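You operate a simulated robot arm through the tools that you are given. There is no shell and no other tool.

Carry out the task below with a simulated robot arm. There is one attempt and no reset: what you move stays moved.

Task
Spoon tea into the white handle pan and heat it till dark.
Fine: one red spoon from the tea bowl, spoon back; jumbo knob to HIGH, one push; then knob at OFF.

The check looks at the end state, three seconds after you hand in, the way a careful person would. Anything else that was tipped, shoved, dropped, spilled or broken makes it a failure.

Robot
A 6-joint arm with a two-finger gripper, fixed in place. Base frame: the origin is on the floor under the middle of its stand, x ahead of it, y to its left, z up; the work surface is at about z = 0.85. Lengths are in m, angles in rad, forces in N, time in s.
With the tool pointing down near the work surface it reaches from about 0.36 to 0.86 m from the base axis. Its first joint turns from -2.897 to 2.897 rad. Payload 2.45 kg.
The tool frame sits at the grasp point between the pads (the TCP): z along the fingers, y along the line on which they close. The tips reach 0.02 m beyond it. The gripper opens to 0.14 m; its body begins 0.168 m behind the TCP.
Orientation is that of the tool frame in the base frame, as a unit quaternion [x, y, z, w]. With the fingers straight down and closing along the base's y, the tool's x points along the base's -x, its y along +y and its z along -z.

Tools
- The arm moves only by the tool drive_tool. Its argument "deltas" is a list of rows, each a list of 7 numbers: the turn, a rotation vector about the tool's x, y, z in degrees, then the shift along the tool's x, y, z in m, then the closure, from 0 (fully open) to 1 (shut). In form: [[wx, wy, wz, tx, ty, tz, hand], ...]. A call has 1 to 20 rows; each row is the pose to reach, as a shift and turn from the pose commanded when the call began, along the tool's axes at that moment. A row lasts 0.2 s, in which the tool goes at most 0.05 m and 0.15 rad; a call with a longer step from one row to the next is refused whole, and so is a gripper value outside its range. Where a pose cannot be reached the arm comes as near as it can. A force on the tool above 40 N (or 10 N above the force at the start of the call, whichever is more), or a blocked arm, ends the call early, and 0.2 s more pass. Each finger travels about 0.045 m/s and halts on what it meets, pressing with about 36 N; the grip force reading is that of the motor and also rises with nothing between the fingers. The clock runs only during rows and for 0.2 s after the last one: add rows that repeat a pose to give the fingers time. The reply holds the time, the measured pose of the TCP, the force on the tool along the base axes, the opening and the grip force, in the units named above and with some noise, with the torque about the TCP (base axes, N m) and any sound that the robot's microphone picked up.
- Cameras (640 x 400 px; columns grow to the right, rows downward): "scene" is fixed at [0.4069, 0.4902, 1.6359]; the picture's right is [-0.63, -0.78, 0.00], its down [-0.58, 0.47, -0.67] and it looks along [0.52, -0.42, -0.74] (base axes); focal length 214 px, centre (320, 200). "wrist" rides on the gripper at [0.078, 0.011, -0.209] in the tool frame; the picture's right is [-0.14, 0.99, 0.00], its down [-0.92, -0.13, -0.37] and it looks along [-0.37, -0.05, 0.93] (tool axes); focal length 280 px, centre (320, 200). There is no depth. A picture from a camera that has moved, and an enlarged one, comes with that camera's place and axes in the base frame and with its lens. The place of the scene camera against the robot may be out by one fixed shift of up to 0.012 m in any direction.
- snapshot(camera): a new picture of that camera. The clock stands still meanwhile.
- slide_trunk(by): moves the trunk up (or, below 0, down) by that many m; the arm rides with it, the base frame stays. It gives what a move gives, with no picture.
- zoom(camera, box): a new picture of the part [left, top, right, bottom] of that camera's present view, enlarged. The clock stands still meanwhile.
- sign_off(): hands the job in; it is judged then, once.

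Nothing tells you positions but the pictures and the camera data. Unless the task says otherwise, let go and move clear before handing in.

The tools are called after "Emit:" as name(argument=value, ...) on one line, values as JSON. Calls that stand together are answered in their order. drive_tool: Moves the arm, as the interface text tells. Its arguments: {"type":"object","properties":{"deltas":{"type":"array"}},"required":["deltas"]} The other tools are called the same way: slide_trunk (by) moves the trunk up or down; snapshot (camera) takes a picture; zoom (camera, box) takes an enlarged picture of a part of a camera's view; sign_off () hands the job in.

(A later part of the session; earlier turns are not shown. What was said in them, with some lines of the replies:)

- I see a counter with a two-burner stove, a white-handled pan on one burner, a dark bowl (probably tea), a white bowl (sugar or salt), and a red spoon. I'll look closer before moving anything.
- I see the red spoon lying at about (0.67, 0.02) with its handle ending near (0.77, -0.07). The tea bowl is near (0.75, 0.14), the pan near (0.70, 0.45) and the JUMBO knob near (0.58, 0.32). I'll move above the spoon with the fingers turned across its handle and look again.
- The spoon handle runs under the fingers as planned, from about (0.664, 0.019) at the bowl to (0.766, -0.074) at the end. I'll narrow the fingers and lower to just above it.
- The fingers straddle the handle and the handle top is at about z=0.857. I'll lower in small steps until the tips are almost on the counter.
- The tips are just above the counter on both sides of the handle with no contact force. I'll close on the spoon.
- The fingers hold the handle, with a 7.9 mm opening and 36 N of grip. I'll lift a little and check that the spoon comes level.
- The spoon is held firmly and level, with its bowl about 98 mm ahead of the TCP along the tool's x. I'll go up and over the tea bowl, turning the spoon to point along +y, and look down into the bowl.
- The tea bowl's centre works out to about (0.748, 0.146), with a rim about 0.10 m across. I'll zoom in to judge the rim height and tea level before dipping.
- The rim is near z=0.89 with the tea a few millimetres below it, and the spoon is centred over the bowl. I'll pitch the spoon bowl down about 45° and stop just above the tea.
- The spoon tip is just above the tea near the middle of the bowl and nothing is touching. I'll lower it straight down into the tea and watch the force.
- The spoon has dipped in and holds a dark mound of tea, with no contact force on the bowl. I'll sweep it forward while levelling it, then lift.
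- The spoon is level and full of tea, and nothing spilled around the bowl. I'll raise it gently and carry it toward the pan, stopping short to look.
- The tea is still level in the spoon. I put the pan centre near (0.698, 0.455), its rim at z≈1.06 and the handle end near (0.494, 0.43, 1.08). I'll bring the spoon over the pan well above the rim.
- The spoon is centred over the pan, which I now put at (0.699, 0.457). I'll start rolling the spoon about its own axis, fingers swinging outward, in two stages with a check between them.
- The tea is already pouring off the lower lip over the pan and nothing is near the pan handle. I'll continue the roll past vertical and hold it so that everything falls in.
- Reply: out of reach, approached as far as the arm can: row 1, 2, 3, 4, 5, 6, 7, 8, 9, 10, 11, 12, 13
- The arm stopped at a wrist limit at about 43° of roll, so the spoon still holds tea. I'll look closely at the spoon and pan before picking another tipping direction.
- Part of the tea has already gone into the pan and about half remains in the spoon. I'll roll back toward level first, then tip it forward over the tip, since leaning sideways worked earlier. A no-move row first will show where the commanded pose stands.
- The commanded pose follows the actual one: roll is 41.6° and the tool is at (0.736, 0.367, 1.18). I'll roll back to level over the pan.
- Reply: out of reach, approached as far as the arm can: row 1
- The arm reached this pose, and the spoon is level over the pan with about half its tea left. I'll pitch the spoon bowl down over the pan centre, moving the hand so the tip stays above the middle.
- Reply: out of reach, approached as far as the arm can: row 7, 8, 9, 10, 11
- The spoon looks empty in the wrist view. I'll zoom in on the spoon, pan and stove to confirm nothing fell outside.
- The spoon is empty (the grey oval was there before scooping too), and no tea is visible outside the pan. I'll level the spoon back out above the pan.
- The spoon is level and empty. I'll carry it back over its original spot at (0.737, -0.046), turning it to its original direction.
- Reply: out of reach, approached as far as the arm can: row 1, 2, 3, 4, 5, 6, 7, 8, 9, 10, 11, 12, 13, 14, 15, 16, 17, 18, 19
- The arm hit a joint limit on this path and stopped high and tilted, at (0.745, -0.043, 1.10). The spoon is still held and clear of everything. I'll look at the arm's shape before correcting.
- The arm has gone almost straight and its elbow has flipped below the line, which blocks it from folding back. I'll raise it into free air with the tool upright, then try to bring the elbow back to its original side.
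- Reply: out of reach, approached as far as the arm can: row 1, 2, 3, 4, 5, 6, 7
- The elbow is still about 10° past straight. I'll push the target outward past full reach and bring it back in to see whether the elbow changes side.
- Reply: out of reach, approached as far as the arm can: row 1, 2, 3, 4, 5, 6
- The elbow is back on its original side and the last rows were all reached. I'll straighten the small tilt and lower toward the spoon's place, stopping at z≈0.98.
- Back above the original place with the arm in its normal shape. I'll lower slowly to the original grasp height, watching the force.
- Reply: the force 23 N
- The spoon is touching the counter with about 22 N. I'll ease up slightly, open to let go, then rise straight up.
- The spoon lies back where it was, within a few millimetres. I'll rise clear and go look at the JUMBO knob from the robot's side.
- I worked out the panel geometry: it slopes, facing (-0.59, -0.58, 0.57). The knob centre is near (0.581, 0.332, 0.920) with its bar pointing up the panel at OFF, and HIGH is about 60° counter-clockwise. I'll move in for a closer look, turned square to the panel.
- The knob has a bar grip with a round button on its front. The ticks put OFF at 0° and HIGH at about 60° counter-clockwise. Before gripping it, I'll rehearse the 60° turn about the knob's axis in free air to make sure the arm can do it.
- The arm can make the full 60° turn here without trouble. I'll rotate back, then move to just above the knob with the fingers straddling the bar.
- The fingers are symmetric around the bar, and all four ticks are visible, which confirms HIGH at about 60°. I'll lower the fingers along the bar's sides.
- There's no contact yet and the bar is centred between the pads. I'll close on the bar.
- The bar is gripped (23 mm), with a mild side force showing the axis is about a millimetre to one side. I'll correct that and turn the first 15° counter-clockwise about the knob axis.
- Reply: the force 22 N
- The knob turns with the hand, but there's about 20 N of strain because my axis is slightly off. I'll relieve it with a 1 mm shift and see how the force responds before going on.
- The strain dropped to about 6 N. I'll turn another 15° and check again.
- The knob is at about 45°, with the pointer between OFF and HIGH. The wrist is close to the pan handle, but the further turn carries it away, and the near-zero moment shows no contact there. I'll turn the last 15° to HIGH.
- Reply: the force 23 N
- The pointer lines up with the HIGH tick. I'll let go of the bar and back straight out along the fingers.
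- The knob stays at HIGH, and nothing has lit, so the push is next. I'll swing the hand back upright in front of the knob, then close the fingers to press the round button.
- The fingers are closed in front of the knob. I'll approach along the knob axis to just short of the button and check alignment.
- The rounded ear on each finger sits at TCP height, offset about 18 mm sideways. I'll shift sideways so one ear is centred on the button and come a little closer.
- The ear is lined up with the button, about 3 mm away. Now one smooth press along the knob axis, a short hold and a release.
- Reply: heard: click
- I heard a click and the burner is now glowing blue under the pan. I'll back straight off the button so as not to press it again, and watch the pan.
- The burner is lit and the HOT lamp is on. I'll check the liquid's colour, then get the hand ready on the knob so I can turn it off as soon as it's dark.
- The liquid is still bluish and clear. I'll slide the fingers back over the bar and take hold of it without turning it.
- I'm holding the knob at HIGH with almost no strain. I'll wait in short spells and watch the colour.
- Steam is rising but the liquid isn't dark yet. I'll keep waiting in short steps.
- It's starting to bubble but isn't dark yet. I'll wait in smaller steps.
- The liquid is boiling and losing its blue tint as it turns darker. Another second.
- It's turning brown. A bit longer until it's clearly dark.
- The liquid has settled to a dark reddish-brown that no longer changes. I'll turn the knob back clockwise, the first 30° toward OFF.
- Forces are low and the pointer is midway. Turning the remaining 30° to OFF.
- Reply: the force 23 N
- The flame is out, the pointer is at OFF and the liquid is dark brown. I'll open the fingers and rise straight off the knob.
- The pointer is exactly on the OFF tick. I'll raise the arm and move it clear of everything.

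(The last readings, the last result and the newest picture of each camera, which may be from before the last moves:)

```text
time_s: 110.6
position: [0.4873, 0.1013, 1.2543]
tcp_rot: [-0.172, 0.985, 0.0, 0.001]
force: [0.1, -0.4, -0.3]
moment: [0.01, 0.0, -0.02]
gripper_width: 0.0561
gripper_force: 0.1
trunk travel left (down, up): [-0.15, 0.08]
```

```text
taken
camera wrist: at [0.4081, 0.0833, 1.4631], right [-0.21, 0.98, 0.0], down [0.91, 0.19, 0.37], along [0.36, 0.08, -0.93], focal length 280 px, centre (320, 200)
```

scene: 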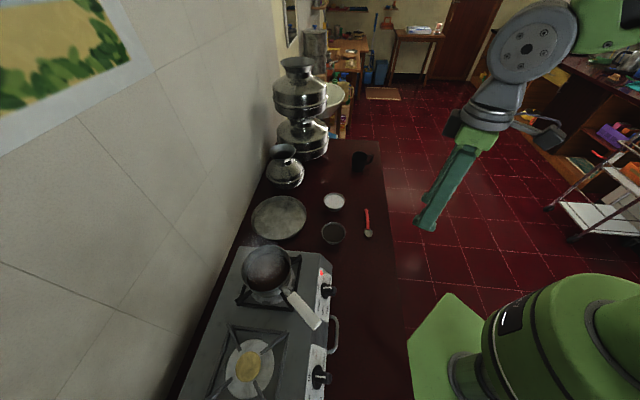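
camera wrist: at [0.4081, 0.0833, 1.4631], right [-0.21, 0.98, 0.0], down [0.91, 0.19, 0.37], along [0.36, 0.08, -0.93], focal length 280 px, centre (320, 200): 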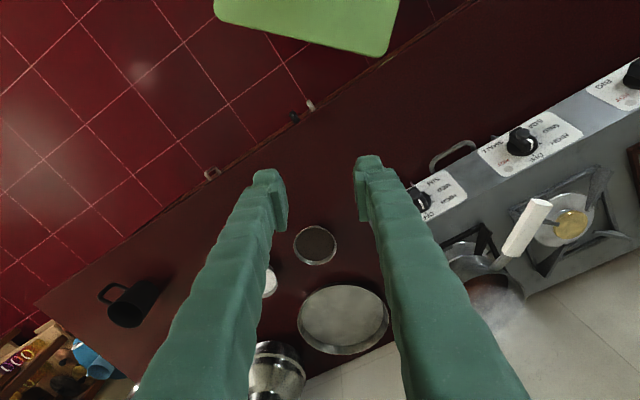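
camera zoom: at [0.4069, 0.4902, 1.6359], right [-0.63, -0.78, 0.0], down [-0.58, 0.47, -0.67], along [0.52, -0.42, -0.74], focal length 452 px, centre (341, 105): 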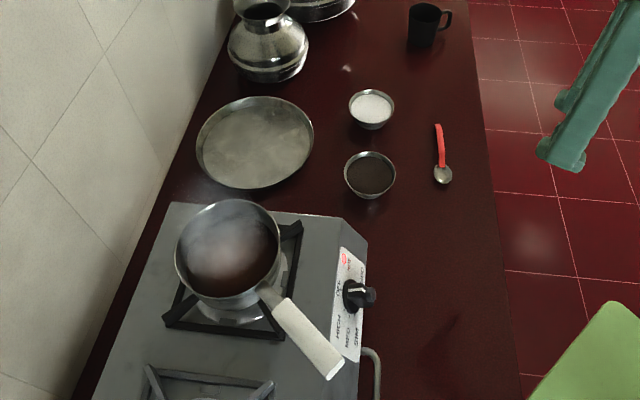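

Everything looks in place. I'll zoom in for one last check of the pan surroundings, the counter and the spoon before handing in.

Emit:
zoom(camera="scene", box=[340, 260, 410, 330])

Emit:
zoom(camera="scene", box=[225, 235, 345, 335])

Emit:
zoom(camera="scene", box=[240, 180, 390, 250])

```text
5.71 times, centred on (375, 295) of scene
camera zoom: at [0.4069, 0.4902, 1.6359], right [-0.63, -0.78, 0.0], down [-0.58, 0.47, -0.67], along [0.52, -0.42, -0.74], focal length 1226 px, centre (6, -343)
```

zoom: 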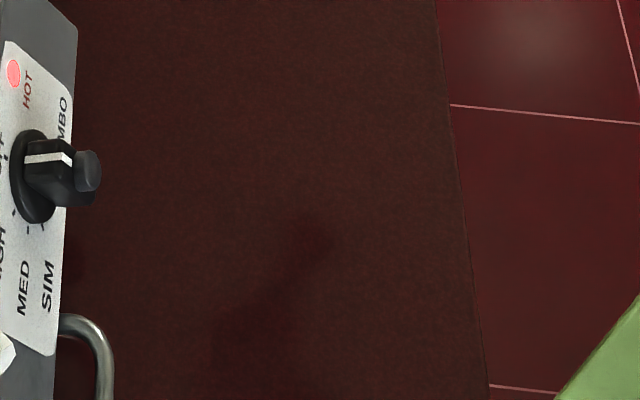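

```text
4.00 times, centred on (285, 285) of scene
camera zoom: at [0.4069, 0.4902, 1.6359], right [-0.63, -0.78, 0.0], down [-0.58, 0.47, -0.67], along [0.52, -0.42, -0.74], focal length 858 px, centre (460, -140)
```

zoom: 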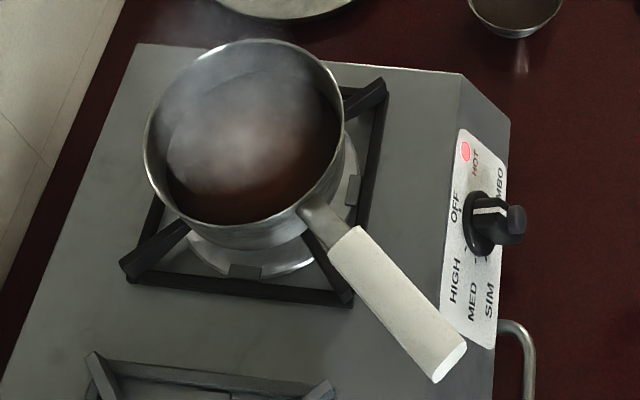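

```text
4.27 times, centred on (315, 215) of scene
camera zoom: at [0.4069, 0.4902, 1.6359], right [-0.63, -0.78, 0.0], down [-0.58, 0.47, -0.67], along [0.52, -0.42, -0.74], focal length 915 px, centre (341, 136)
```

zoom: 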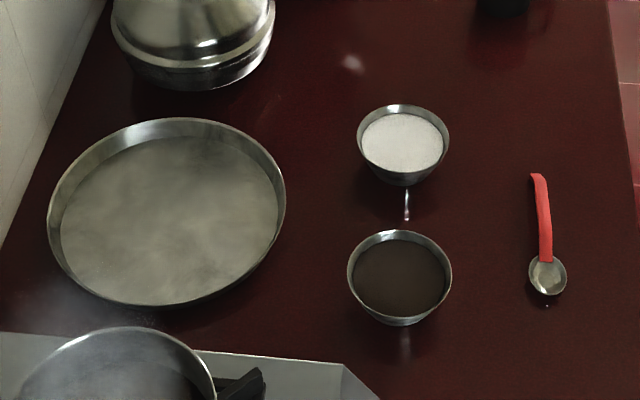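

The pan holds dark brown tea, the flame is out and the knob points at OFF. The spoon is back in its place, nothing is spilled or shifted, and the arm is clear, so I'm handing in.

Emit:
sign_off()

```text
The job is handed in.
```

The tea is made. The pan holds dark brown tea and the burner is out. I've handed the job in; no pass or fail came back.

- **Tea:** I took one level spoonful from the tea bowl and tipped it into the pan. It went in over two tips because the wrist reached a limit partway through the first. The spoon looked empty afterwards, and I saw no tea outside the pan.
- **Spoon:** It is back on the counter within a few millimetres of where it started, lying the same way. The arm locked up briefly on the way back and I had to work it free, but the spoon stayed in the grip and nothing was touched.
- **Heating:** I turned the JUMBO knob to HIGH and pressed its button once. It clicked and the burner lit. I kept it on until the colour stopped changing.
- **End state:** The knob points at the OFF mark and the flame is out. The HOT lamp was still lit when I finished. Nothing else looks moved, and the arm is raised clear.
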